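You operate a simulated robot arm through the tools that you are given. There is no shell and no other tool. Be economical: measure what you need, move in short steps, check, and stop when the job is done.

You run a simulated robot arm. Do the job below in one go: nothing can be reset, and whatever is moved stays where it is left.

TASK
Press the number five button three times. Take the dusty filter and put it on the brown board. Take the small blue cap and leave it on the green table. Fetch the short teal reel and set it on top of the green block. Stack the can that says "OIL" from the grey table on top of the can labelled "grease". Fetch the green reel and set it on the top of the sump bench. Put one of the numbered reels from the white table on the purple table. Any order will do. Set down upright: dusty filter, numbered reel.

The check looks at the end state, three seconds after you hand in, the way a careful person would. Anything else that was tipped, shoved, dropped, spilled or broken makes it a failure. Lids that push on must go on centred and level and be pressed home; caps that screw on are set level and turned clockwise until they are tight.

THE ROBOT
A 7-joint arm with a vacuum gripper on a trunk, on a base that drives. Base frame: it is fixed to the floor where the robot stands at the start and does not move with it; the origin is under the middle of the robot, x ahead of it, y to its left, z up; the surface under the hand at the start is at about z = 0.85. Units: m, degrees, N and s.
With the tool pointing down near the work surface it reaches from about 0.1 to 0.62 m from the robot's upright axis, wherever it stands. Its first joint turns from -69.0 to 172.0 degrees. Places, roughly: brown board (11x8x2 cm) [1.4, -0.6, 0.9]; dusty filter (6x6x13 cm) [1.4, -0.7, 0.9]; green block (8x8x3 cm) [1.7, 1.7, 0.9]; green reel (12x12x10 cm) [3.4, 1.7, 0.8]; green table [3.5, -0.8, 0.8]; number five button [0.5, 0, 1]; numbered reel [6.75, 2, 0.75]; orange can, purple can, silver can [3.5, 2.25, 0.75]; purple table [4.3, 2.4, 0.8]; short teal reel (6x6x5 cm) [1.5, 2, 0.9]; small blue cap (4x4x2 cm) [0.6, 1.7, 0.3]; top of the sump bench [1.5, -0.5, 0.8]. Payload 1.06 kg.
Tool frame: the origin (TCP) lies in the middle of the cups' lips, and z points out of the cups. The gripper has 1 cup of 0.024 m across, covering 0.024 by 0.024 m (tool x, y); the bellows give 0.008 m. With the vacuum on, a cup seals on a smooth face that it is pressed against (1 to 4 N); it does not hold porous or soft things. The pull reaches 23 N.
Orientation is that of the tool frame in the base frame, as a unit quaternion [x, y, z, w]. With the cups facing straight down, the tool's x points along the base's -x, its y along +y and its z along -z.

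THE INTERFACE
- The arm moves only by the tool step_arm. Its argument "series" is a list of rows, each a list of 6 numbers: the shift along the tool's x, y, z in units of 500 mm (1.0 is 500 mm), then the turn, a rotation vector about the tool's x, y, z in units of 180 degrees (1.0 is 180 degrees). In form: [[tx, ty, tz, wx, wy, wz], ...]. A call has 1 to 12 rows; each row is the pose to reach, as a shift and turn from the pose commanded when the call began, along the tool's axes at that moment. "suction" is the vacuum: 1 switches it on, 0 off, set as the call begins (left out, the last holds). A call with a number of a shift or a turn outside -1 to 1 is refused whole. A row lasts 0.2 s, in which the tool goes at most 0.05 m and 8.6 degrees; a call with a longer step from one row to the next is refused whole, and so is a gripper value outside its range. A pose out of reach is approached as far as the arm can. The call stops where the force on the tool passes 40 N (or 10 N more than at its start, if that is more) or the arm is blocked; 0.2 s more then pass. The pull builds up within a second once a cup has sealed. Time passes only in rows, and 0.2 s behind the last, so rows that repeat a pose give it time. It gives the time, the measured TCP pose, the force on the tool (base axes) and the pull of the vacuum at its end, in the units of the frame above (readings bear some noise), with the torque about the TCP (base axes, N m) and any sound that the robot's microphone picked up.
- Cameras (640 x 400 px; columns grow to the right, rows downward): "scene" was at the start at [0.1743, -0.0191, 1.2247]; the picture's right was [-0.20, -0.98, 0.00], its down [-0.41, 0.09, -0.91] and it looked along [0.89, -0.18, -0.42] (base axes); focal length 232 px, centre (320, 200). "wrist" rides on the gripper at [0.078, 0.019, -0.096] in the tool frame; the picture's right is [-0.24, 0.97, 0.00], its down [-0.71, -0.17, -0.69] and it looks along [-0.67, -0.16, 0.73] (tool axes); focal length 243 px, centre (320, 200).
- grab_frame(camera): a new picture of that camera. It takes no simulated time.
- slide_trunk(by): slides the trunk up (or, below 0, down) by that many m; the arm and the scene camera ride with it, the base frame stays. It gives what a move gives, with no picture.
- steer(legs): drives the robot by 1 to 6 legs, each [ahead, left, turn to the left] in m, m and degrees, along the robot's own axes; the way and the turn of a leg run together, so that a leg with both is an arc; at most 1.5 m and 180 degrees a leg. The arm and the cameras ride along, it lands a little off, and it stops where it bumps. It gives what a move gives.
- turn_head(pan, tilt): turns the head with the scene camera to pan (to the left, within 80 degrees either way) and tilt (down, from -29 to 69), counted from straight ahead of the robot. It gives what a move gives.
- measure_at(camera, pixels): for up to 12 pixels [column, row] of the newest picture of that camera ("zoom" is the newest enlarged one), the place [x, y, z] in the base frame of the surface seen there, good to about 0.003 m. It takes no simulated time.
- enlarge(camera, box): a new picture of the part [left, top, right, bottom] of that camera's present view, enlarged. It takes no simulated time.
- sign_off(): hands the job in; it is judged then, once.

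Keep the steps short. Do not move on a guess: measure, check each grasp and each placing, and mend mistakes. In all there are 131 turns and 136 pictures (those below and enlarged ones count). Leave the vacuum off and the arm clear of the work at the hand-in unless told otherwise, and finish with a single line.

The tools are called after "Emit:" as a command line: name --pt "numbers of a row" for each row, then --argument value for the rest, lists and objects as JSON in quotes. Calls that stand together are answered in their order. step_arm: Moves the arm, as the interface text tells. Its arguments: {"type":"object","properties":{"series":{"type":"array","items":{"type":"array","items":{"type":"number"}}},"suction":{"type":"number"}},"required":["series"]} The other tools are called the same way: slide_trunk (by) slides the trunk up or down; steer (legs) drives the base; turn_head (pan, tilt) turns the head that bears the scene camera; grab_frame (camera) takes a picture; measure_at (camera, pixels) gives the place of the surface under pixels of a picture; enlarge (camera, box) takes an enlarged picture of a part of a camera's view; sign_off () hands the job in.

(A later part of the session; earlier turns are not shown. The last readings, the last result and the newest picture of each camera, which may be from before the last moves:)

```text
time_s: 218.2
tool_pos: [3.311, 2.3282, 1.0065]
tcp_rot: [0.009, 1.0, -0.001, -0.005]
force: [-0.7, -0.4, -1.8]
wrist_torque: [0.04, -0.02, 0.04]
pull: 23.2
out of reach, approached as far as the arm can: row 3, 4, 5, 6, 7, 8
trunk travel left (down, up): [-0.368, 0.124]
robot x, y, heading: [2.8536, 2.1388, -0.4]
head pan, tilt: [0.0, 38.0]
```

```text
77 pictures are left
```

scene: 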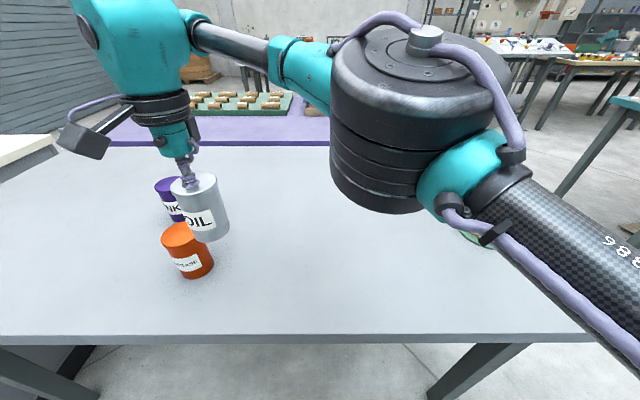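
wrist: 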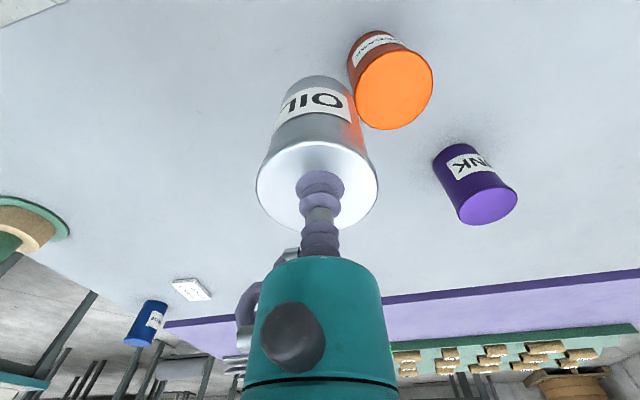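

Out of reach on that side. I'll pull the arm back right and up, shift the base left 0.15, then redo.

Emit:
step_arm --pt "0 0 -0.05 0 0 0" --pt "0 -0.05 -0.05 0 0 0" --pt "0 -0.12 -0.05 0 0 0" --pt "0 -0.2 -0.05 0 0 0" --pt "0 -0.27 -0.05 0 0 0" --pt "0 -0.27 -0.05 0 0 0"

Emit:
steer --legs '[[0, 0.135, 0]]'

Emit:
grab_frame --camera "wrist"

Emit:
grab_frame --camera "scene"

```text
time_s: 219.6
tool_pos: [3.3092, 2.1936, 1.0318]
tcp_rot: [0.01, 1.0, -0.001, -0.006]
force: [0.0, 0.3, -2.5]
wrist_torque: [0.02, 0.01, 0.02]
pull: 23.0
trunk travel left (down, up): [-0.368, 0.124]
robot x, y, heading: [2.8561, 2.1387, -0.2]
head pan, tilt: [0.0, 38.0]
```

```text
time_s: 221.4
tool_pos: [3.3094, 2.3284, 1.0335]
tcp_rot: [0.008, 1.0, -0.001, -0.007]
force: [0.6, 0.5, -2.9]
wrist_torque: [-0.02, -0.02, 0.0]
pull: 22.9
trunk travel left (down, up): [-0.368, 0.124]
robot x, y, heading: [2.8522, 2.274, 0.0]
head pan, tilt: [0.0, 38.0]
```

```text
76 pictures are left
```

wrist: 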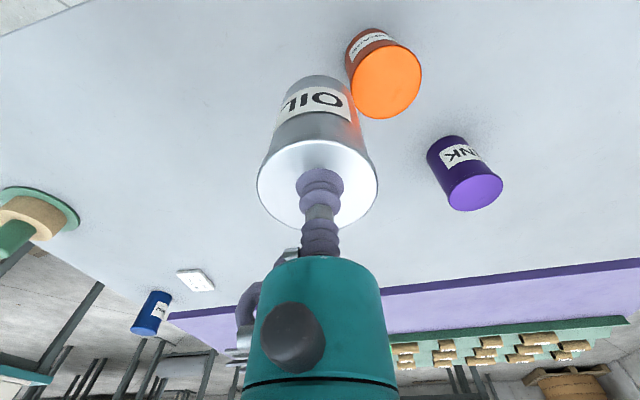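

```text
75 pictures are left
```

scene: 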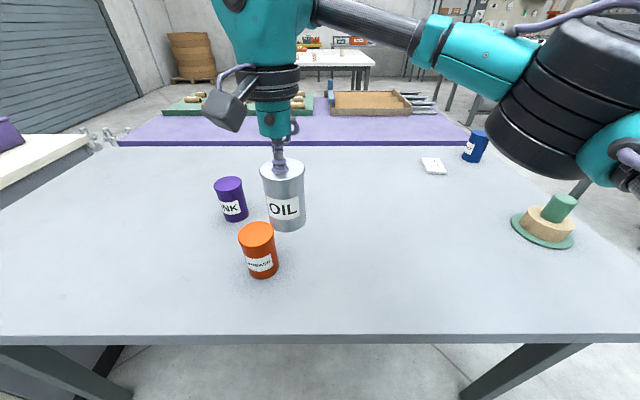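

Emit:
measure_at --camera "wrist" --pixels '[[385, 81], [353, 84], [418, 79], [390, 115], [382, 50]]'

Emit:
measure_at --camera "scene" --pixels '[[256, 233], [240, 236], [272, 230], [255, 225], [258, 243]]'

```text
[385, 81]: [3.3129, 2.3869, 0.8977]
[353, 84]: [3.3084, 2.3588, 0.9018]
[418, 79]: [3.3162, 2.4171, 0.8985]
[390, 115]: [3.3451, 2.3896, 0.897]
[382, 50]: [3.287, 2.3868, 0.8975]
```

```text
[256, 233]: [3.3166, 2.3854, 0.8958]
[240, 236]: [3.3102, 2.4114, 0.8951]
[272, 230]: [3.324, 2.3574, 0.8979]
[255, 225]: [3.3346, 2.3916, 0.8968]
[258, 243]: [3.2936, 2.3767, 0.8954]
```

Centre (3.316,2.386). Moving over and lowering to ~9 mm above.

Emit:
step_arm --pt "-0.004 0.06 0 0 0 0" --pt "-0.008 0.118 0 0 0 0" --pt "-0.008 0.118 0 0 0 0" --pt "-0.008 0.118 0.04 0 0 0" --pt "-0.008 0.118 0.065 0 0 0" --pt "-0.008 0.118 0.065 0 0 0"

Emit:
enlarge --camera "scene" --box '[180, 130, 340, 290]'

Emit:
grab_frame --camera "wrist"

```text
time_s: 222.8
tool_pos: [3.3139, 2.3878, 1.0003]
tcp_rot: [0.008, 1.0, 0.0, -0.006]
force: [-0.1, -1.0, -2.8]
wrist_torque: [0.03, 0.04, -0.01]
pull: 22.2
trunk travel left (down, up): [-0.368, 0.124]
robot x, y, heading: [2.8581, 2.2738, -0.4]
head pan, tilt: [0.0, 38.0]
```

```text
2.50 times, centred on (260, 210) of scene
```

zoom: 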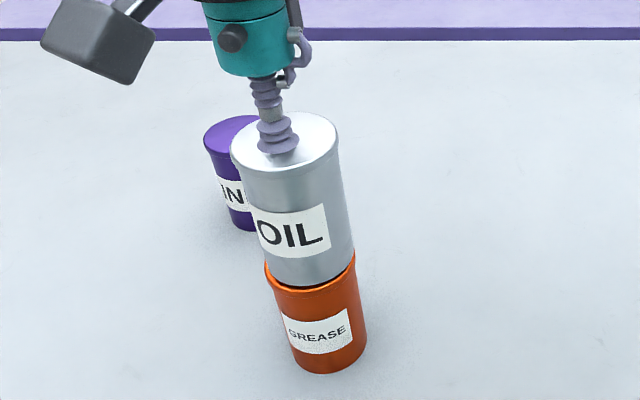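

```text
73 pictures are left
```

wrist: 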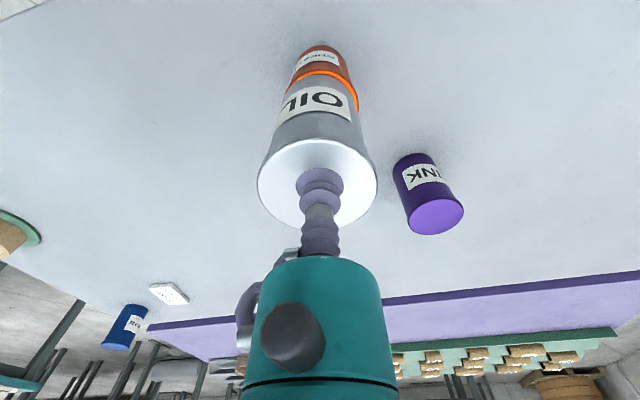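

Well aligned. Lower in small steps to contact (with 2 mm shift left).

Emit:
step_arm --pt "0 0.004 0.008 0 0 0" --pt "0 0.004 0.014 0 0 0" --pt "0 0.004 0.018 0 0 0" --pt "0 0.004 0.021 0 0 0" --pt "0 0.004 0.021 0 0 0"

```text
time_s: 224.0
tool_pos: [3.3113, 2.3889, 0.9907]
tcp_rot: [0.009, 1.0, 0.0, -0.006]
force: [0.3, 0.4, 18.5]
wrist_torque: [0.0, -0.09, -0.02]
pull: 22.8
trunk travel left (down, up): [-0.368, 0.124]
robot x, y, heading: [2.8547, 2.2764, -0.3]
head pan, tilt: [0.0, 38.0]
```

Contact made. Release and rise gently.

Emit:
step_arm --pt "0 0 -0.003 0 0 0" --pt "0 0 -0.003 0 0 0" --pt "0 0 -0.003 0 0 0" --pt "0 0 -0.003 0 0 0" --pt "0 0 -0.003 0 0 0" --pt "0 0 -0.04 0 0 0" --pt "0 0 -0.12 0 0 0" --pt "0 0 -0.2 0 0 0" --pt "0.08 0 -0.2 0 0 0" --pt "0.16 0 -0.2 0 0 0" --suction 0

Emit:
enlarge --camera "scene" --box '[180, 130, 340, 290]'

```text
time_s: 226.2
tool_pos: [3.2327, 2.391, 1.0895]
tcp_rot: [0.009, 1.0, -0.001, -0.006]
force: [-0.1, -0.4, -0.1]
wrist_torque: [0.0, 0.0, 0.0]
pull: 0.0
trunk travel left (down, up): [-0.368, 0.124]
robot x, y, heading: [2.8547, 2.2731, 0.2]
head pan, tilt: [0.0, 38.0]
```

```text
2.50 times, centred on (260, 210) of scene
```

zoom: 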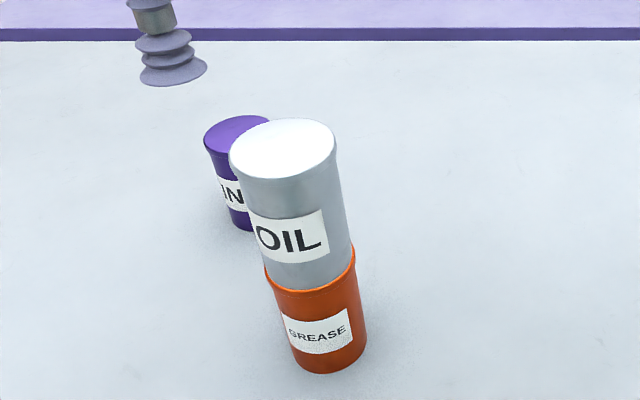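

Stacked well. Next the green reel: shift right 0.5.

Emit:
steer --legs '[[-0.1, 0, 0], [0, -0.45, 0], [0.1, 0, 0]]'

Emit:
grab_frame --camera "scene"

Emit:
grab_frame --camera "wrist"

```text
time_s: 232.2
tool_pos: [3.2308, 1.9427, 1.0893]
tcp_rot: [0.01, 1.0, 0.0, -0.006]
force: [-0.6, 0.6, -0.4]
wrist_torque: [0.01, 0.02, 0.0]
pull: 0.0
trunk travel left (down, up): [-0.368, 0.124]
robot x, y, heading: [2.8519, 1.8306, -0.2]
head pan, tilt: [0.0, 38.0]
```

```text
71 pictures are left
```

scene: 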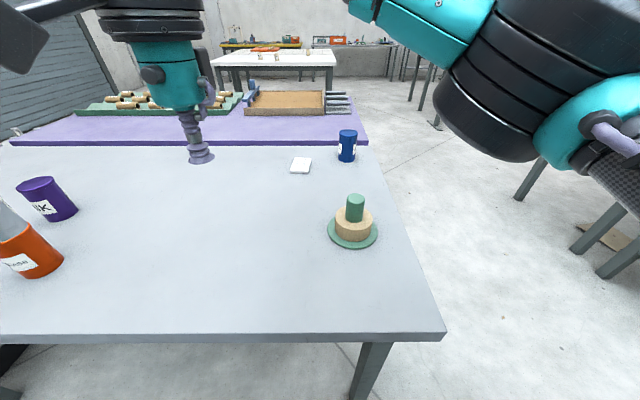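

```text
70 pictures are left
```

wrist: 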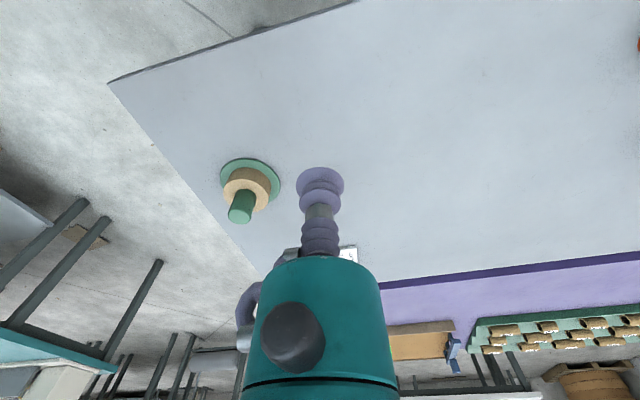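

Measuring the reel's knob top.

Emit:
enlarge --camera "scene" --box '[315, 180, 395, 255]'

Emit:
measure_at --camera "scene" --pixels '[[355, 198], [349, 198], [361, 197], [355, 195], [353, 225], [352, 245], [368, 218]]'

Emit:
measure_at --camera "wrist" --pixels '[[239, 216], [231, 214], [246, 217], [262, 177], [230, 168]]'

```text
5.33 times, centred on (355, 218) of scene
```

zoom: 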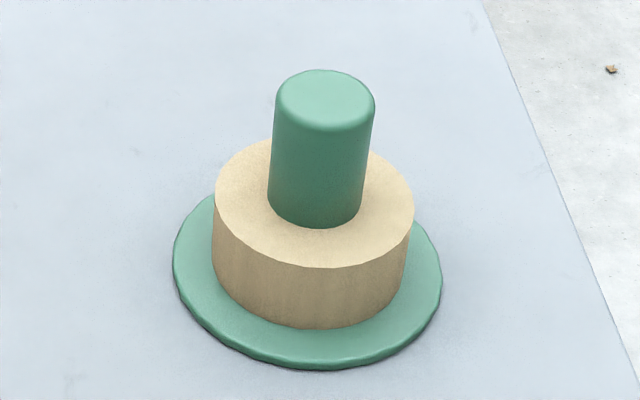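

```text
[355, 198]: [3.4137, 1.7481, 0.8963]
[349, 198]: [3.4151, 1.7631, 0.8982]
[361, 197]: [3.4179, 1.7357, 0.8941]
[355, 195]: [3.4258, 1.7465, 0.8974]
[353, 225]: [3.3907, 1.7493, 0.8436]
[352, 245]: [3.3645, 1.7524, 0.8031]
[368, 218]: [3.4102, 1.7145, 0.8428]
```

```text
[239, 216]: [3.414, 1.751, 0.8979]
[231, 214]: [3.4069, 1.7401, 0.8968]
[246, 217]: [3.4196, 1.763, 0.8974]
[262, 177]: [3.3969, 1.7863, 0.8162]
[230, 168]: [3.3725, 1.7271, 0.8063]
```

Knob top centre (3.414,1.750,0.897). Moving over to 30 mm above, then verifying.

Emit:
step_arm --pt "-0.065 -0.065 0 0 0 0" --pt "-0.13 -0.13 0 0 0 0" --pt "-0.195 -0.195 0 0 0 0" --pt "-0.26 -0.26 0 0 0 0" --pt "-0.32 -0.32 0 0 0 0" --pt "-0.374 -0.378 0 0 0 0" --pt "-0.374 -0.378 0.09 0 0 0" --pt "-0.374 -0.378 0.18 0 0 0" --pt "-0.374 -0.378 0.26 0 0 0" --pt "-0.374 -0.378 0.32 0 0 0" --pt "-0.374 -0.378 0.32 0 0 0"

Emit:
grab_frame --camera "wrist"

```text
time_s: 234.6
tool_pos: [3.4126, 1.7501, 0.9279]
tcp_rot: [0.009, 1.0, -0.001, -0.006]
force: [0.9, -0.5, -0.2]
wrist_torque: [0.05, -0.01, 0.0]
pull: 0.1
trunk travel left (down, up): [-0.368, 0.124]
robot x, y, heading: [2.8519, 1.8254, -0.3]
head pan, tilt: [0.0, 38.0]
```

```text
68 pictures are left
```

wrist: 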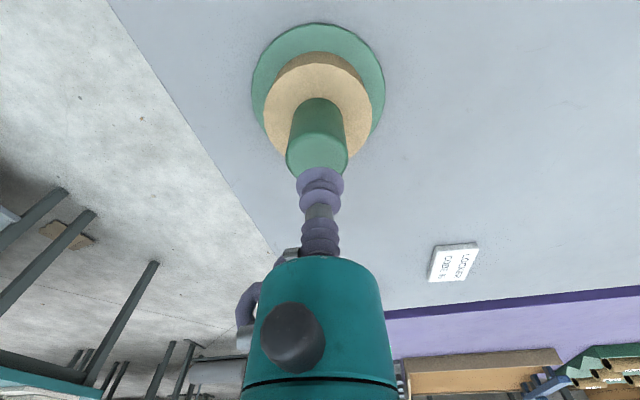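

Aligned. Descend with vacuum.

Emit:
step_arm --pt "0 0 0.04 0 0 0" --pt "0 0 0.06 0 0 0" --pt "0 0 0.068 0 0 0" --pt "0 0 0.073 0 0 0" --pt "0 0 0.073 0 0 0" --pt "0 0 0.073 0 0 0" --pt "0 0 0.073 0 0 0" --suction 1

```text
time_s: 236.2
tool_pos: [3.412, 1.7503, 0.8917]
tcp_rot: [0.01, 1.0, -0.001, -0.006]
force: [5.1, 0.1, 17.6]
wrist_torque: [-0.01, -0.05, -0.08]
pull: 23.3
trunk travel left (down, up): [-0.368, 0.124]
robot x, y, heading: [2.8569, 1.8284, 0.0]
head pan, tilt: [0.0, 38.0]
```

Sealed. Lift 0.2 m and retract.

Emit:
step_arm --pt "0 0 -0.03 0 0 0" --pt "0 0 -0.09 0 0 0" --pt "0 0 -0.16 0 0 0" --pt "0 0 -0.24 0 0 0" --pt "0 0 -0.32 0 0 0" --pt "0 0 -0.4 0 0 0" --pt "0.08 0 -0.4 0 0 0" --pt "0.16 0 -0.4 0 0 0" --pt "0.24 0 -0.4 0 0 0" --pt "0.32 0 -0.4 0 0 0" --pt "0.32 0 -0.4 0 0 0"

Emit:
grab_frame --camera "scene"

```text
time_s: 238.6
tool_pos: [3.2549, 1.7531, 1.0915]
tcp_rot: [0.01, 1.0, -0.001, -0.006]
force: [-0.1, -0.9, -2.0]
wrist_torque: [0.01, 0.02, 0.03]
pull: 23.0
trunk travel left (down, up): [-0.368, 0.124]
robot x, y, heading: [2.8549, 1.83, -0.6]
head pan, tilt: [0.0, 38.0]
```

```text
67 pictures are left
```

scene: 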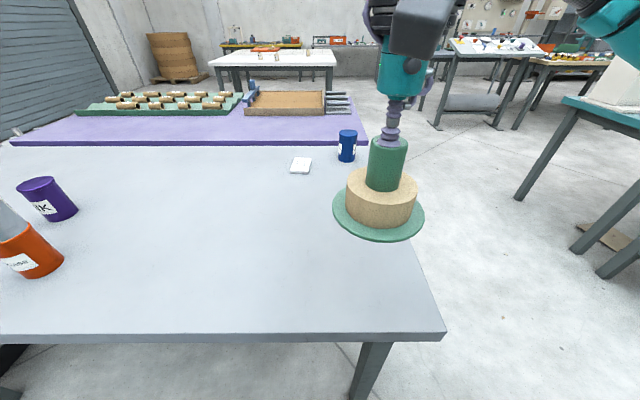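

Reel held. Driving back down the corridor (sideways) to y≈-0.9 and turning to face the sump bench.

Emit:
steer --legs '[[-0.4, 0, 0], [0, -1.4, 0], [0, -1.33, 0], [0, 0, 180]]'

Emit:
grab_frame --camera "scene"

```text
time_s: 271.8
tool_pos: [2.0612, -0.8163, 1.092]
tcp_rot: [1.0, -0.005, 0.005, -0.001]
force: [-0.3, -1.0, -3.1]
wrist_torque: [-0.01, 0.0, -0.01]
pull: 22.4
trunk travel left (down, up): [-0.368, 0.124]
robot x, y, heading: [2.4633, -0.8884, -179.6]
head pan, tilt: [0.0, 38.0]
```

```text
66 pictures are left
```

scene: 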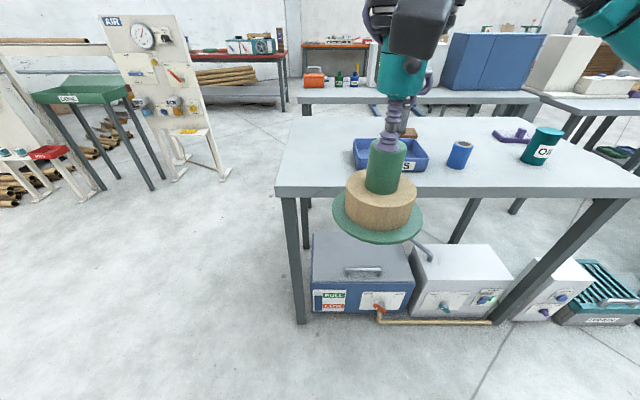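

Drive forward 0.3 and left 0.06.

Emit:
steer --legs '[[0.3, 0.065, 0]]'

Emit:
grab_frame --camera "scene"

Emit:
grab_frame --camera "wrist"

```text
time_s: 273.9
tool_pos: [1.7624, -0.8832, 1.0931]
tcp_rot: [1.0, -0.003, 0.006, -0.001]
force: [0.2, -0.5, -1.7]
wrist_torque: [-0.01, -0.03, -0.03]
pull: 23.1
trunk travel left (down, up): [-0.368, 0.124]
robot x, y, heading: [2.1696, -0.9534, -179.6]
head pan, tilt: [0.0, 38.0]
```

```text
65 pictures are left
```

scene: 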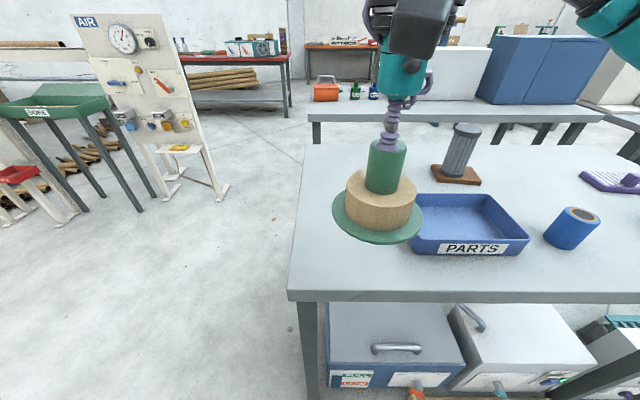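

```text
64 pictures are left
```

wrist: 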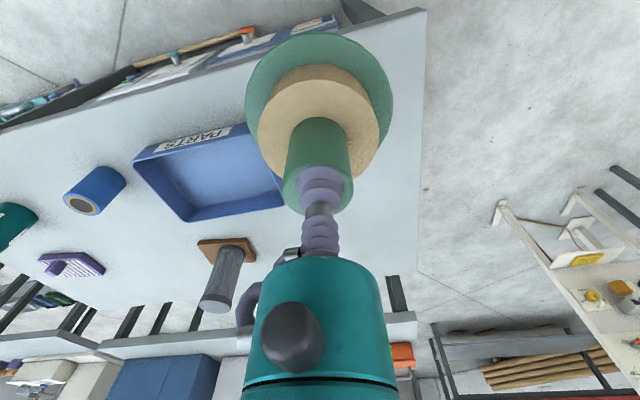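

Measuring the bin's near-left corner and bench edges.

Emit:
measure_at --camera "scene" --pixels '[[412, 250], [424, 200], [290, 290], [300, 215], [308, 150], [330, 180]]'

```text
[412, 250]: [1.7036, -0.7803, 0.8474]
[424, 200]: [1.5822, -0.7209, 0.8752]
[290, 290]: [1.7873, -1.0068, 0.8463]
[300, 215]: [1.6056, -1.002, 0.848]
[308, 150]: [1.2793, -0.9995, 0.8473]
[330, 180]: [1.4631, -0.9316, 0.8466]
```

Target (1.62,-0.892). Move forward, lower to ~8 mm above.

Emit:
step_arm --pt "-0.08 0.01 0 0 0 0" --pt "-0.16 0.016 0 0 0 0" --pt "-0.23 0.016 0 0 0 0" --pt "-0.284 0.016 0 0 0 0" --pt "-0.284 0.016 0.08 0 0 0" --pt "-0.284 0.016 0.16 0 0 0" --pt "-0.284 0.016 0.23 0 0 0" --pt "-0.284 0.016 0.28 0 0 0" --pt "-0.284 0.016 0.288 0 0 0" --pt "-0.284 0.016 0.288 0 0 0"

Emit:
grab_frame --camera "scene"

```text
time_s: 276.1
tool_pos: [1.6231, -0.8904, 0.9473]
tcp_rot: [1.0, -0.004, 0.004, 0.0]
force: [-3.3, 0.9, 12.4]
wrist_torque: [0.01, 0.0, -0.03]
pull: 22.6
trunk travel left (down, up): [-0.368, 0.124]
robot x, y, heading: [2.1609, -0.9519, -179.7]
head pan, tilt: [0.0, 38.0]
```

```text
63 pictures are left
```

scene: 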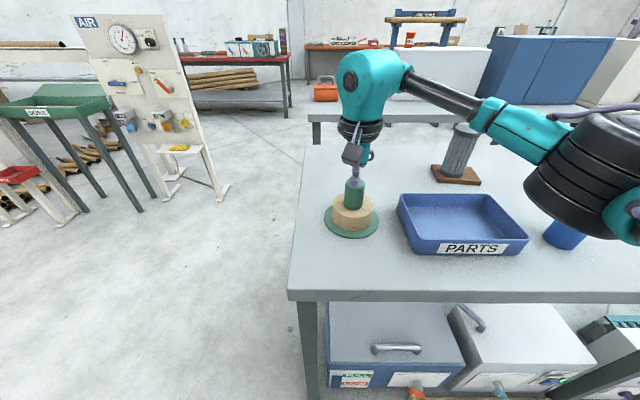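

Force 12 N: already contact, a bit early. I'll check the disc's level via an enlarged view.

Emit:
enlarge --camera "scene" --box '[310, 160, 400, 250]'

Emit:
measure_at --camera "scene" --pixels '[[328, 222], [375, 218], [350, 234], [352, 239], [320, 225]]'

```text
4.44 times, centred on (355, 205) of scene
```

zoom: 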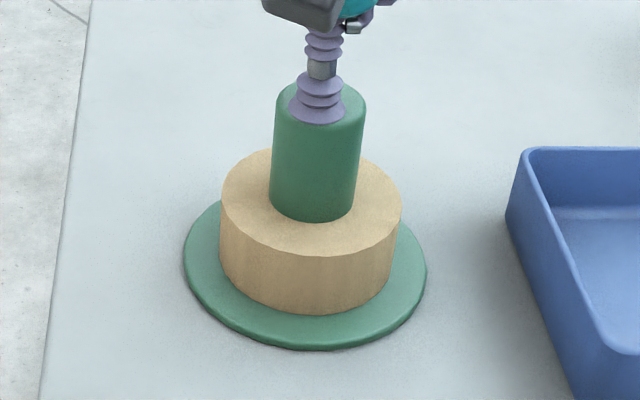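

```text
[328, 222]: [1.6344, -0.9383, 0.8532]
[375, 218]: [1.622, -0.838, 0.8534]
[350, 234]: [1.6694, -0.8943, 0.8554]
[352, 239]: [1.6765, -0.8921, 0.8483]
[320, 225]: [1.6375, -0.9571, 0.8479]
```

It rests on the bench, level. Release and rise.

Emit:
step_arm --pt "0 0 0.002 0 0 0" --pt "0 0 0.002 0 0 0" --pt "0 0 0.002 0 0 0" --pt "0 0 0.002 0 0 0" --pt "0 0 0.002 0 0 0" --pt "0 0 -0.04 0 0 0" --pt "0 0 -0.12 0 0 0" --pt "0 0 -0.2 0 0 0" --pt "0.06 0 -0.26 0 0 0" --pt "0.14 0 -0.28 0 0 0" --pt "0.22 0 -0.28 0 0 0" --suction 0

Emit:
grab_frame --camera "scene"

```text
time_s: 278.5
tool_pos: [1.7335, -0.891, 1.0875]
tcp_rot: [1.0, -0.004, 0.005, -0.002]
force: [-1.0, -0.7, -0.1]
wrist_torque: [-0.01, -0.02, 0.0]
pull: 0.1
trunk travel left (down, up): [-0.368, 0.124]
robot x, y, heading: [2.1638, -0.9565, -179.2]
head pan, tilt: [0.0, 38.0]
```

```text
61 pictures are left
```

scene: 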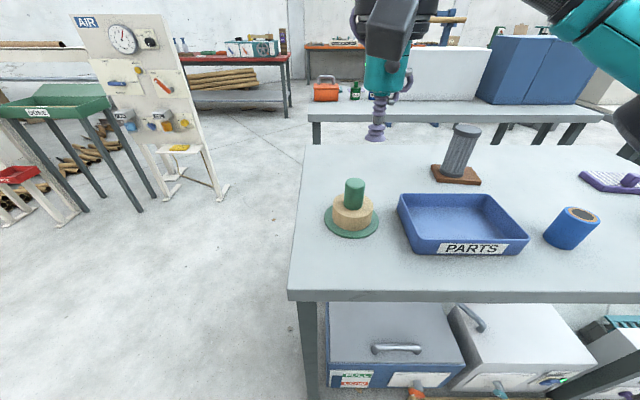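

Green reel is placed. Next the teal reel: back up, then slide right (toward +y) to y≈1.8, facing the green cabinet.

Emit:
steer --legs '[[-0.3, 0, 0], [0, -1.4, 0], [0, -1.35, -0.5]]'

Emit:
grab_frame --camera "scene"

```text
time_s: 304.1
tool_pos: [2.0155, 1.8603, 1.0867]
tcp_rot: [1.0, -0.009, 0.005, -0.001]
force: [-0.8, -0.9, 0.6]
wrist_torque: [-0.02, 0.0, -0.02]
pull: 0.1
trunk travel left (down, up): [-0.368, 0.124]
robot x, y, heading: [2.4473, 1.7952, 179.8]
head pan, tilt: [0.0, 38.0]
```

```text
60 pictures are left
```

scene: 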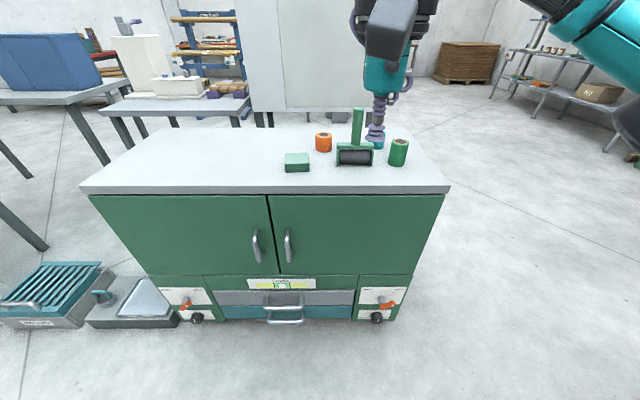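

Emit:
enlarge --camera "scene" --box '[260, 80, 440, 190]'

Emit:
measure_at --camera "scene" --pixels '[[297, 158], [288, 155], [307, 155], [323, 135], [378, 136], [381, 147], [398, 144], [355, 155], [357, 112], [445, 185], [85, 185], [408, 135]]'

```text
3.56 times, centred on (350, 135) of scene
```

zoom: 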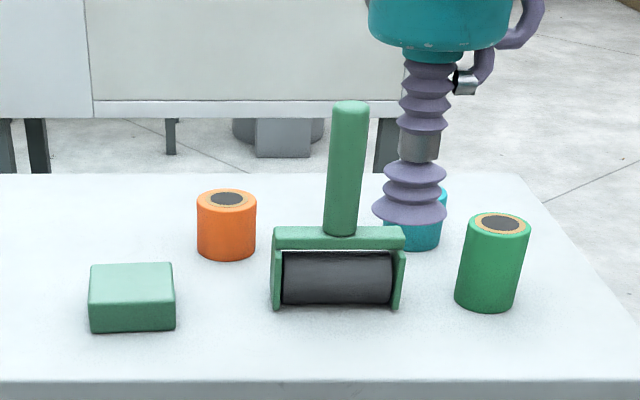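

```text
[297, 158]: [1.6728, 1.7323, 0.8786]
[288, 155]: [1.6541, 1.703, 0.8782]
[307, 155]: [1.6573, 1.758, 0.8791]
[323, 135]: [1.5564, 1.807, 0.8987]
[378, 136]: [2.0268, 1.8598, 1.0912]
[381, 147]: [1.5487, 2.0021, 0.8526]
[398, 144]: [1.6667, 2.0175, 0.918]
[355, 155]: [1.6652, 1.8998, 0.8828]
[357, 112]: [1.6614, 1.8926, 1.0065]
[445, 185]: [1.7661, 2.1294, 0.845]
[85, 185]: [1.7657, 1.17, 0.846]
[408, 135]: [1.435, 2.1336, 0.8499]
```

The teal reel is behind the cup at ≈(1.54,2.0); block at (1.655,1.73); a roller handle stands up to z=1.007. Drive closer: forward 0.38, right 0.08, with tool at 1.087 above all.

Emit:
steer --legs '[[0.38, -0.08, 0]]'

Emit:
grab_frame --camera "wrist"

Emit:
turn_head --pan 0 --tilt 42

Emit:
grab_frame --camera "scene"

```text
time_s: 306.6
tool_pos: [1.636, 1.9441, 1.0872]
tcp_rot: [1.0, -0.011, 0.006, 0.0]
force: [0.0, -0.1, -1.4]
wrist_torque: [-0.04, -0.02, -0.02]
pull: 0.1
trunk travel left (down, up): [-0.368, 0.124]
robot x, y, heading: [2.0725, 1.8763, 179.7]
head pan, tilt: [0.0, 38.0]
```

```text
58 pictures are left
```

wrist: 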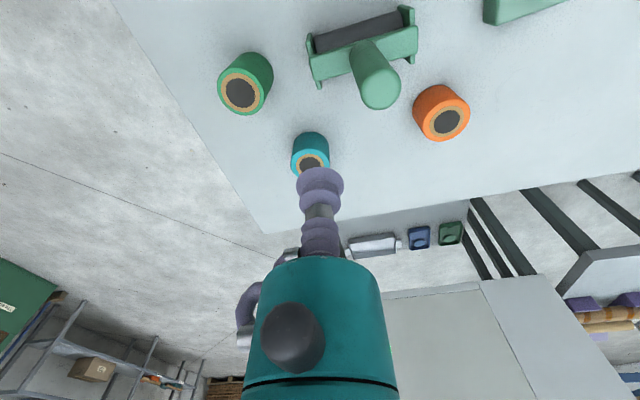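

```text
time_s: 307.2
tool_pos: [1.6359, 1.9424, 1.0884]
tcp_rot: [1.0, -0.011, 0.005, -0.001]
force: [-0.4, 0.1, 0.2]
wrist_torque: [-0.01, 0.02, 0.0]
pull: 0.1
trunk travel left (down, up): [-0.368, 0.124]
robot x, y, heading: [2.0665, 1.8724, 179.6]
head pan, tilt: [0.0, 42.0]
```

```text
57 pictures are left
```

scene: 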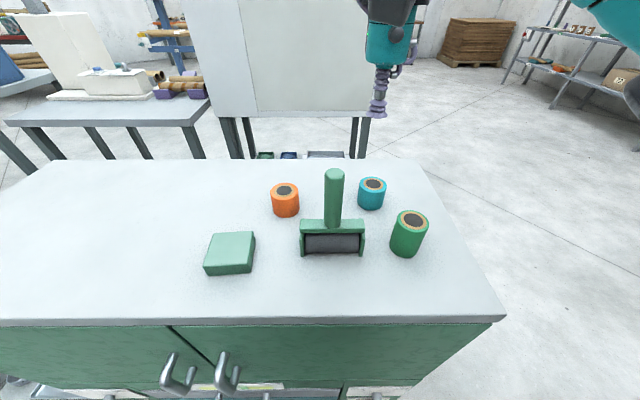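

Enlarging the teal reel's top and measuring the hole depth.

Emit:
enlarge --camera "scene" --box '[340, 160, 440, 260]'

Emit:
measure_at --camera "zoom" --pixels '[[205, 96], [205, 86], [205, 106], [185, 96], [225, 96], [205, 74], [205, 118], [163, 95], [248, 97], [205, 150]]'

Emit:
measure_at --camera "scene" --pixels '[[230, 250], [215, 234], [255, 233], [205, 268], [252, 266], [333, 173], [303, 252], [362, 252]]'

```text
4.00 times, centred on (390, 210) of scene
```

zoom: 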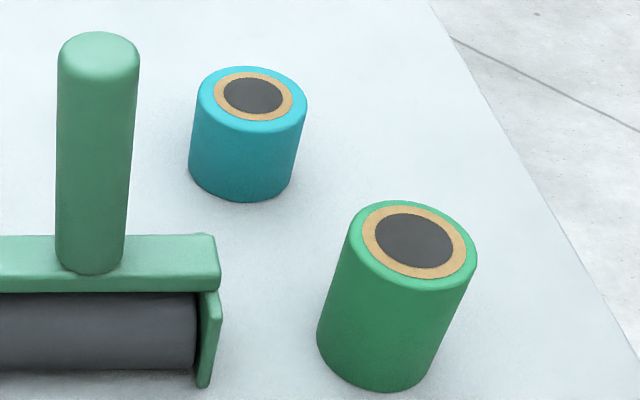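

```text
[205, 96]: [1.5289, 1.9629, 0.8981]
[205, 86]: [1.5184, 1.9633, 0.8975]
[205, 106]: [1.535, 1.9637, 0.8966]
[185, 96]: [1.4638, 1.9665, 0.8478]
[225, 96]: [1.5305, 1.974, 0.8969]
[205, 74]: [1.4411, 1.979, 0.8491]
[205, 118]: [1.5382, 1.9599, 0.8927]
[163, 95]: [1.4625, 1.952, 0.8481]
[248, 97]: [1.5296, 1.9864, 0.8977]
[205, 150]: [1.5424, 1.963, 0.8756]
```

```text
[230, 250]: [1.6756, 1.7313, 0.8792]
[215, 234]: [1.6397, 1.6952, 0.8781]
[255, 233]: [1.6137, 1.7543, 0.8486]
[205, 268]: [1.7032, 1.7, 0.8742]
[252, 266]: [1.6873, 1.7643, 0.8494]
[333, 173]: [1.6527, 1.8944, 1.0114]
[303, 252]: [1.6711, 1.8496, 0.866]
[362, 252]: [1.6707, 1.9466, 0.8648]
```

The black core is a flat plug, z≈0.898, centre (1.529,1.988). Move above it and check.

Emit:
step_arm --pt "-0.08 -0.03 0 0 0 0" --pt "-0.15 -0.06 0 0 0 0" --pt "-0.216 -0.085 0 0 0 0" --pt "-0.216 -0.085 0.09 0 0 0" --pt "-0.216 -0.085 0.18 0 0 0" --pt "-0.216 -0.085 0.26 0 0 0" --pt "-0.216 -0.085 0.3 0 0 0" --pt "-0.216 -0.085 0.3 0 0 0"

Emit:
grab_frame --camera "wrist"

Emit:
grab_frame --camera "scene"

```text
time_s: 309.0
tool_pos: [1.5306, 1.9883, 0.9361]
tcp_rot: [1.0, -0.012, 0.006, -0.001]
force: [0.1, -0.8, -0.4]
wrist_torque: [0.02, 0.0, 0.02]
pull: 0.2
trunk travel left (down, up): [-0.368, 0.124]
robot x, y, heading: [2.0691, 1.875, 179.5]
head pan, tilt: [0.0, 42.0]
```

```text
55 pictures are left
```

wrist: 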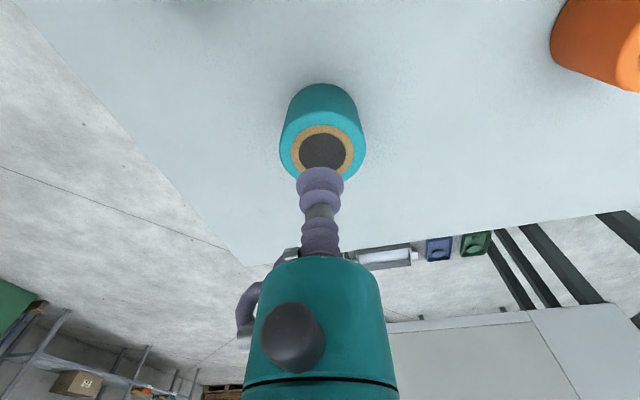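

```text
54 pictures are left
```

scene: 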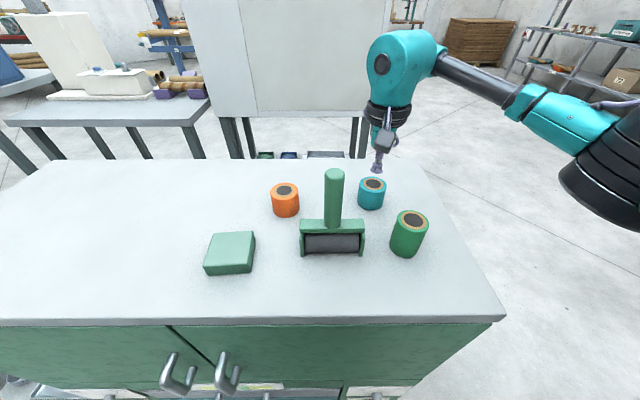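

Emit:
measure_at --camera "wrist" --pixels '[[323, 150], [300, 150], [346, 150], [323, 132], [283, 145], [362, 150]]'

```text
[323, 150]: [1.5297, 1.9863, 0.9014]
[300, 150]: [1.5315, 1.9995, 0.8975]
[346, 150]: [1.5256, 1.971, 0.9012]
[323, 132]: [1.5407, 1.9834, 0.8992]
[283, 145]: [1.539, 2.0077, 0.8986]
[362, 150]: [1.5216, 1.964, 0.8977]
```

Centre (1.529,1.986). Small correction, descend with vacuum.

Emit:
step_arm --pt "-0.003 0.006 0.04 0 0 0" --pt "-0.003 0.006 0.07 0 0 0" --pt "-0.003 0.006 0.08 0 0 0" --pt "-0.003 0.006 0.086 0 0 0" --pt "-0.003 0.006 0.086 0 0 0" --pt "-0.003 0.006 0.086 0 0 0" --pt "-0.003 0.006 0.086 0 0 0" --suction 1

```text
time_s: 310.6
tool_pos: [1.5312, 1.9854, 0.8946]
tcp_rot: [1.0, -0.011, 0.006, -0.002]
force: [-1.6, 2.2, 15.8]
wrist_torque: [-0.03, 0.09, -0.03]
pull: 23.0
trunk travel left (down, up): [-0.368, 0.124]
robot x, y, heading: [2.071, 1.877, 179.6]
head pan, tilt: [0.0, 42.0]
```

Sealed. Lift 0.22 m first, then cross toward the block.

Emit:
step_arm --pt "0 0 -0.04 0 0 0" --pt "0 0 -0.12 0 0 0" --pt "0 0 -0.2 0 0 0" --pt "0 0 -0.28 0 0 0" --pt "0 0 -0.36 0 0 0" --pt "0 0 -0.44 0 0 0" --pt "0 0.09 -0.44 0 0 0" --pt "0 0.18 -0.44 0 0 0" --pt "0.03 0.27 -0.44 0 0 0" --pt "0.08 0.35 -0.44 0 0 0" --pt "0.13 0.43 -0.44 0 0 0" --pt "0.19 0.5 -0.44 0 0 0"

Emit:
grab_frame --camera "wrist"

Emit:
grab_frame --camera "scene"

```text
time_s: 313.2
tool_pos: [1.6184, 1.7328, 1.1139]
tcp_rot: [1.0, -0.012, 0.006, -0.001]
force: [-0.3, -0.5, -1.2]
wrist_torque: [0.02, 0.0, 0.01]
pull: 22.8
trunk travel left (down, up): [-0.368, 0.124]
robot x, y, heading: [2.0707, 1.8773, 179.8]
head pan, tilt: [0.0, 42.0]
```

```text
53 pictures are left
```

wrist: 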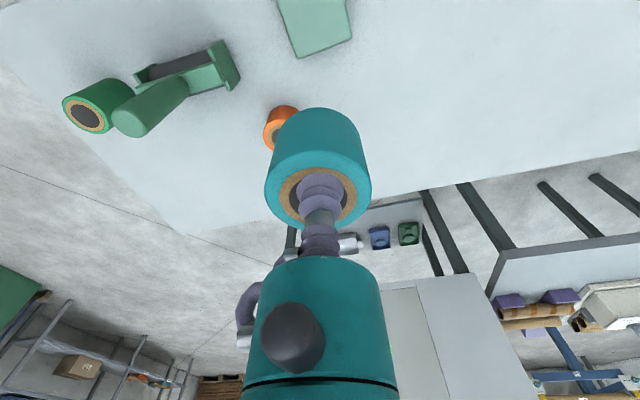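

```text
52 pictures are left
```

scene: 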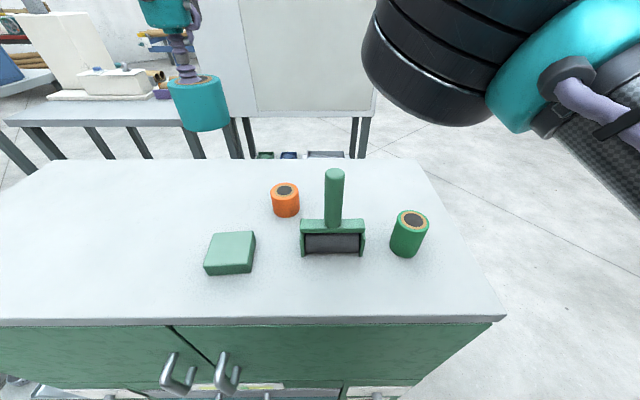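

Measuring the block's top corners.

Emit:
enlarge --camera "scene" --box '[190, 220, 270, 285]'

Emit:
measure_at --camera "wrist" --pixels '[[300, 54], [348, 36], [314, 20], [290, 20], [345, 10]]'

```text
6.15 times, centred on (230, 252) of scene
```

zoom: 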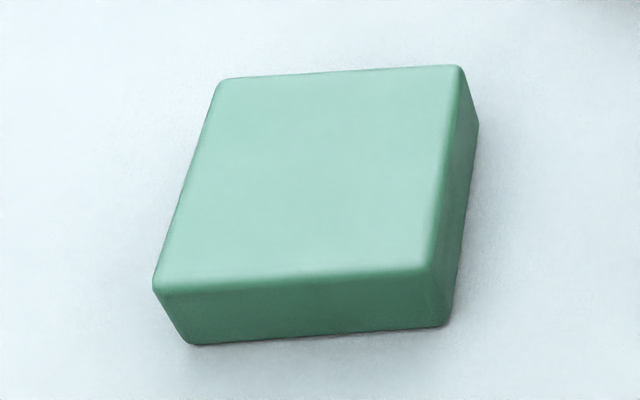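

```text
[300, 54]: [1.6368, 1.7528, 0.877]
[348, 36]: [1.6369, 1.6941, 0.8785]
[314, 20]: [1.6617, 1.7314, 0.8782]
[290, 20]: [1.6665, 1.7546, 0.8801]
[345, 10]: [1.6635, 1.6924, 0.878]
```

Emit:
measure_at --camera "zoom" --pixels '[[228, 88], [450, 75], [165, 270], [425, 260], [315, 175]]'

```text
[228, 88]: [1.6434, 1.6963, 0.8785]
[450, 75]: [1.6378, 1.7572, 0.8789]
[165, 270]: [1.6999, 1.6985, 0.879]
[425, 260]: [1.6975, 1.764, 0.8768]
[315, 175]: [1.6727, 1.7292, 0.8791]
```

Block centre (1.670,1.729,0.879). Move over and lower to ~10 mm above.

Emit:
step_arm --pt "0.06 0.003 0 0 0 0" --pt "0.107 0.006 0 0 0 0" --pt "0.107 0.006 0.08 0 0 0" --pt "0.107 0.006 0.16 0 0 0" --pt "0.107 0.006 0.24 0 0 0" --pt "0.107 0.006 0.31 0 0 0" --pt "0.107 0.006 0.35 0 0 0" --pt "0.107 0.006 0.355 0 0 0" --pt "0.107 0.006 0.355 0 0 0"

Emit:
enlarge --camera "scene" --box '[180, 180, 290, 290]'

Emit:
grab_frame --camera "wrist"

```text
time_s: 315.2
tool_pos: [1.6728, 1.729, 0.9366]
tcp_rot: [1.0, -0.012, 0.005, -0.001]
force: [-0.3, -0.6, -1.1]
wrist_torque: [-0.02, 0.01, 0.03]
pull: 22.6
trunk travel left (down, up): [-0.368, 0.124]
robot x, y, heading: [2.071, 1.8776, 179.7]
head pan, tilt: [0.0, 42.0]
```

```text
3.64 times, centred on (235, 235) of scene
```

zoom: 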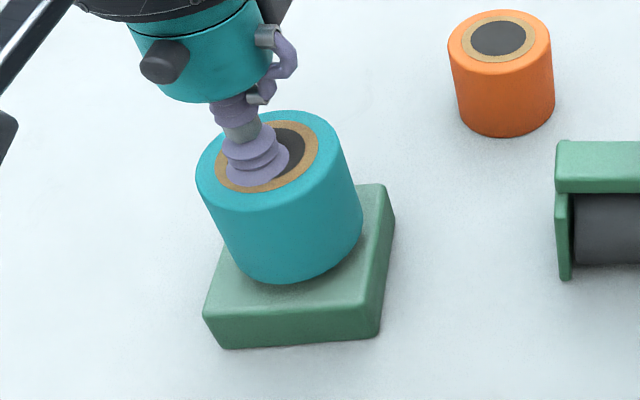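

```text
49 pictures are left
```

wrist: 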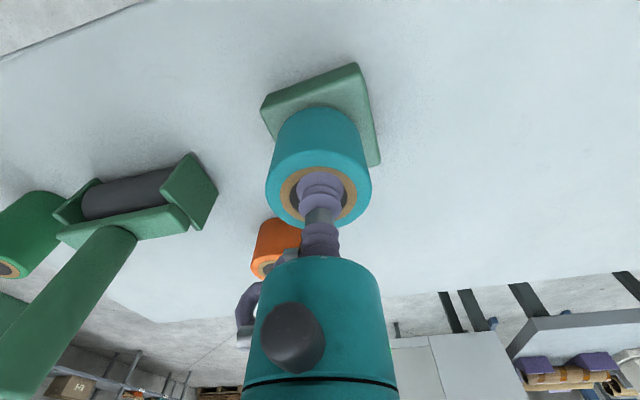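

The cup sits a few mm off the reel's centre, so I nudge +4 mm x, -2 mm y and lower to contact.

Emit:
step_arm --pt "0.008 0.004 0.006 0 0 0" --pt "0.008 0.004 0.012 0 0 0" --pt "0.008 0.004 0.018 0 0 0" --pt "0.008 0.004 0.021 0 0 0" --pt "0.008 0.004 0.021 0 0 0"

```text
time_s: 316.4
tool_pos: [1.6771, 1.7271, 0.9274]
tcp_rot: [1.0, -0.011, 0.005, -0.001]
force: [1.5, -0.5, 3.6]
wrist_torque: [-0.01, 0.05, 0.01]
pull: 22.3
trunk travel left (down, up): [-0.368, 0.124]
robot x, y, heading: [2.0675, 1.8749, 179.7]
head pan, tilt: [0.0, 42.0]
```

Touching (3.6 N). One more mm, release, rise.

Emit:
step_arm --pt "0 0 0.002 0 0 0" --pt "0 0 0.002 0 0 0" --suction 0

Emit:
step_arm --pt "0 0 0 0 0 0" --pt "0 0 0 0 0 0" --pt "0 0 -0.04 0 0 0" --pt "0 0 -0.12 0 0 0" --pt "0 0 -0.2 0 0 0" --pt "0 0 -0.28 0 0 0" --pt "0 0 -0.36 0 0 0" --pt "0.08 0 -0.36 0 0 0"

Emit:
enlarge --camera "scene" --box '[180, 180, 290, 290]'

```text
time_s: 317.0
tool_pos: [1.6765, 1.725, 0.9256]
tcp_rot: [1.0, -0.01, 0.006, -0.001]
force: [1.8, -0.7, 2.5]
wrist_torque: [0.0, 0.01, 0.0]
pull: 0.0
trunk travel left (down, up): [-0.368, 0.124]
robot x, y, heading: [2.0666, 1.8756, 179.7]
head pan, tilt: [0.0, 42.0]
```

```text
time_s: 318.8
tool_pos: [1.7143, 1.7249, 1.1067]
tcp_rot: [1.0, -0.011, 0.005, -0.001]
force: [0.3, 0.1, -0.5]
wrist_torque: [0.0, -0.02, 0.02]
pull: 0.0
trunk travel left (down, up): [-0.368, 0.124]
robot x, y, heading: [2.0702, 1.8758, 179.6]
head pan, tilt: [0.0, 42.0]
```

```text
3.64 times, centred on (235, 235) of scene
```

zoom: 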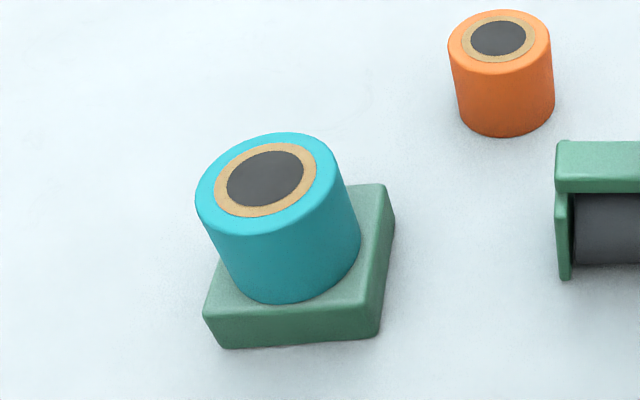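

Teal reel is on the block. Now to the white table: back up, go left to y≈1.05, turn around, and advance 1 m to look.

Emit:
steer --legs '[[-0.38, 0, 0], [0, 0.83, 0], [0, 0, -179.6], [0.9, 0, 0]]'

Emit:
turn_head --pan 10 --tilt 20

Emit:
grab_frame --camera "scene"

```text
time_s: 340.1
tool_pos: [3.6971, 1.2088, 1.1059]
tcp_rot: [0.003, 1.0, 0.0, -0.005]
force: [0.0, 0.0, 0.2]
wrist_torque: [0.0, 0.0, 0.0]
pull: 0.1
trunk travel left (down, up): [-0.368, 0.124]
robot x, y, heading: [3.3482, 1.055, 0.6]
head pan, tilt: [0.0, 42.0]
```

```text
time_s: 341.0
tool_pos: [3.6978, 1.2081, 1.1064]
tcp_rot: [0.003, 1.0, -0.001, -0.005]
force: [-0.7, -0.1, -0.2]
wrist_torque: [0.0, -0.04, -0.01]
pull: 0.0
trunk travel left (down, up): [-0.368, 0.124]
robot x, y, heading: [3.3436, 1.0558, 0.5]
head pan, tilt: [10.0, 20.0]
```

```text
47 pictures are left
```

scene: 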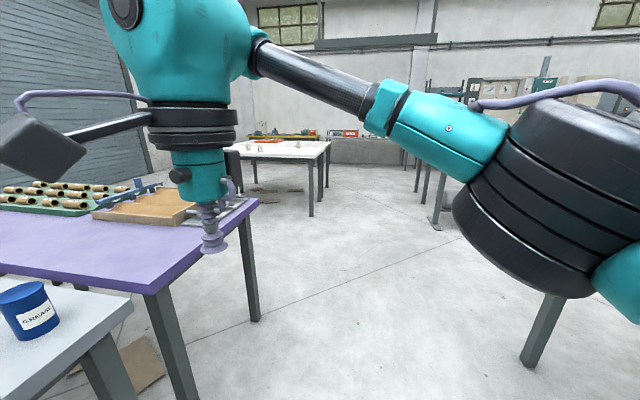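

I see a blue can with a label at (35,310) that I must read. Enlarging it.

Emit:
enlarge --camera "scene" --box '[0, 270, 100, 350]'

Emit:
measure_at --camera "scene" --pixels '[[25, 295], [250, 205], [150, 290], [325, 143], [262, 315], [310, 215], [285, 145], [222, 190], [435, 225], [530, 365]]'

```text
5.00 times, centred on (50, 310) of scene
```

zoom: 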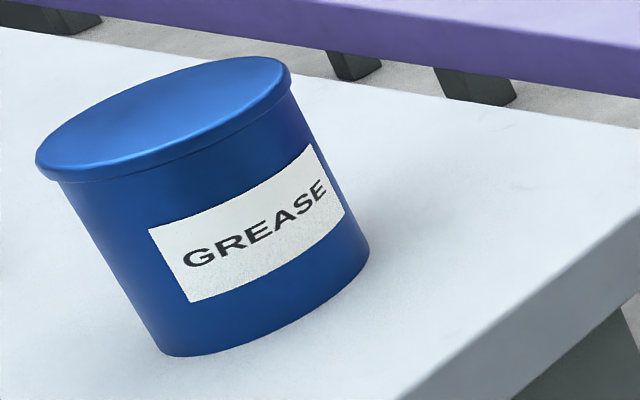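

```text
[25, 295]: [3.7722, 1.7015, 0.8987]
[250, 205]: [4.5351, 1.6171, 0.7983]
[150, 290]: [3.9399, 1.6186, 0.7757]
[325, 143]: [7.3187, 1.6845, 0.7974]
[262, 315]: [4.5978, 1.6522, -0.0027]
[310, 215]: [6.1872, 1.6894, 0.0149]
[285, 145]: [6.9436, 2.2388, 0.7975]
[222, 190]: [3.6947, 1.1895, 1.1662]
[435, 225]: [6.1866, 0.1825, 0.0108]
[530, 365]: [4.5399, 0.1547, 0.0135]
```

A second can says GREASE too; let me re-verify the orange can's label from here.

Emit:
turn_head --pan 75 --tilt 15

Emit:
grab_frame --camera "scene"

```text
time_s: 342.4
tool_pos: [3.6963, 1.2086, 1.1051]
tcp_rot: [0.002, 1.0, -0.001, -0.005]
force: [0.4, 0.7, -0.1]
wrist_torque: [-0.01, 0.01, 0.01]
pull: 0.0
trunk travel left (down, up): [-0.368, 0.124]
robot x, y, heading: [3.3414, 1.0525, 0.6]
head pan, tilt: [75.0, 15.0]
```

```text
45 pictures are left
```

scene: 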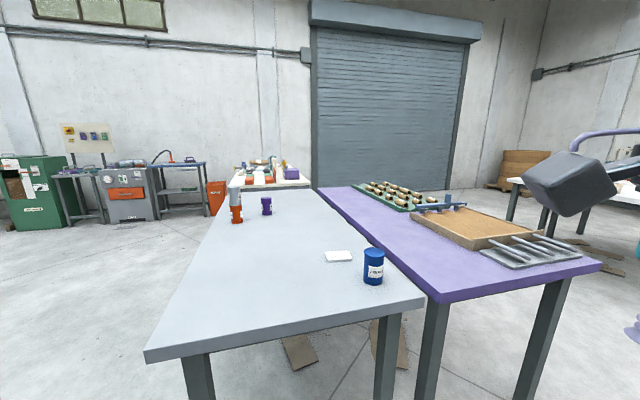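

Stack stands fine. Let me read the white card at (338,256) and the purple table layout.

Emit:
enlarge --camera "scene" --box '[310, 235, 370, 275]'

Emit:
enlarge --camera "scene" --box '[200, 160, 460, 280]'

Emit:
measure_at --camera "scene" --pixels '[[440, 299], [598, 262], [320, 190], [360, 185], [400, 240], [430, 260], [370, 215], [440, 195], [500, 260], [410, 210], [450, 270], [338, 205]]'

```text
10.00 times, centred on (340, 255) of scene
```

zoom: 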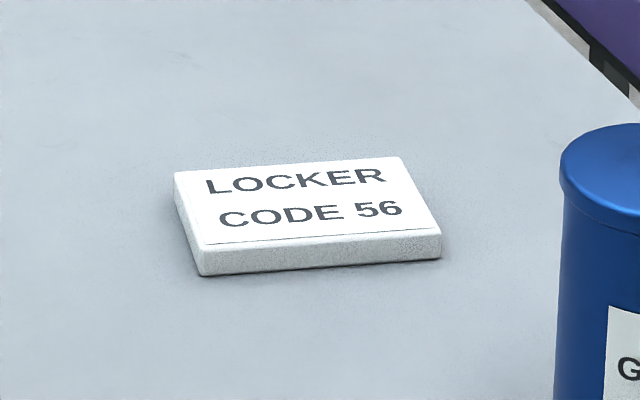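

```text
2.46 times, centred on (330, 220) of scene
```

zoom: 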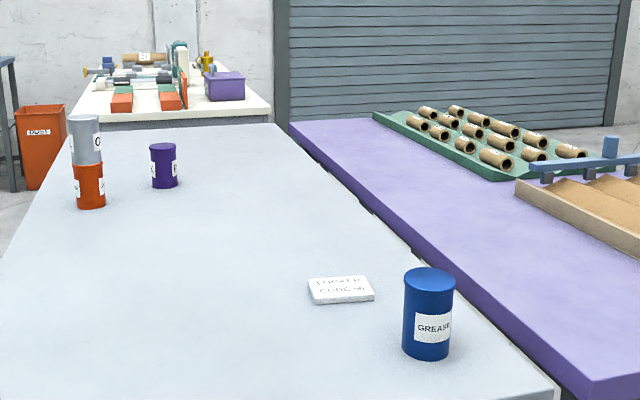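

```text
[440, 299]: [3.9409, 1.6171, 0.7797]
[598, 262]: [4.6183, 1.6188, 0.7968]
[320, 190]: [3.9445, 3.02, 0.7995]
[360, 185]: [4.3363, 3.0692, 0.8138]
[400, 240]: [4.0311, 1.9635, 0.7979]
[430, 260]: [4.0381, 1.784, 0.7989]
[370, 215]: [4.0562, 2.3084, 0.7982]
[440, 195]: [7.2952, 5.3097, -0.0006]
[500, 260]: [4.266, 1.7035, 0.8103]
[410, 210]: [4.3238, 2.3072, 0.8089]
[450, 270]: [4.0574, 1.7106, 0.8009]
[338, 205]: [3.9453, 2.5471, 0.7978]
```

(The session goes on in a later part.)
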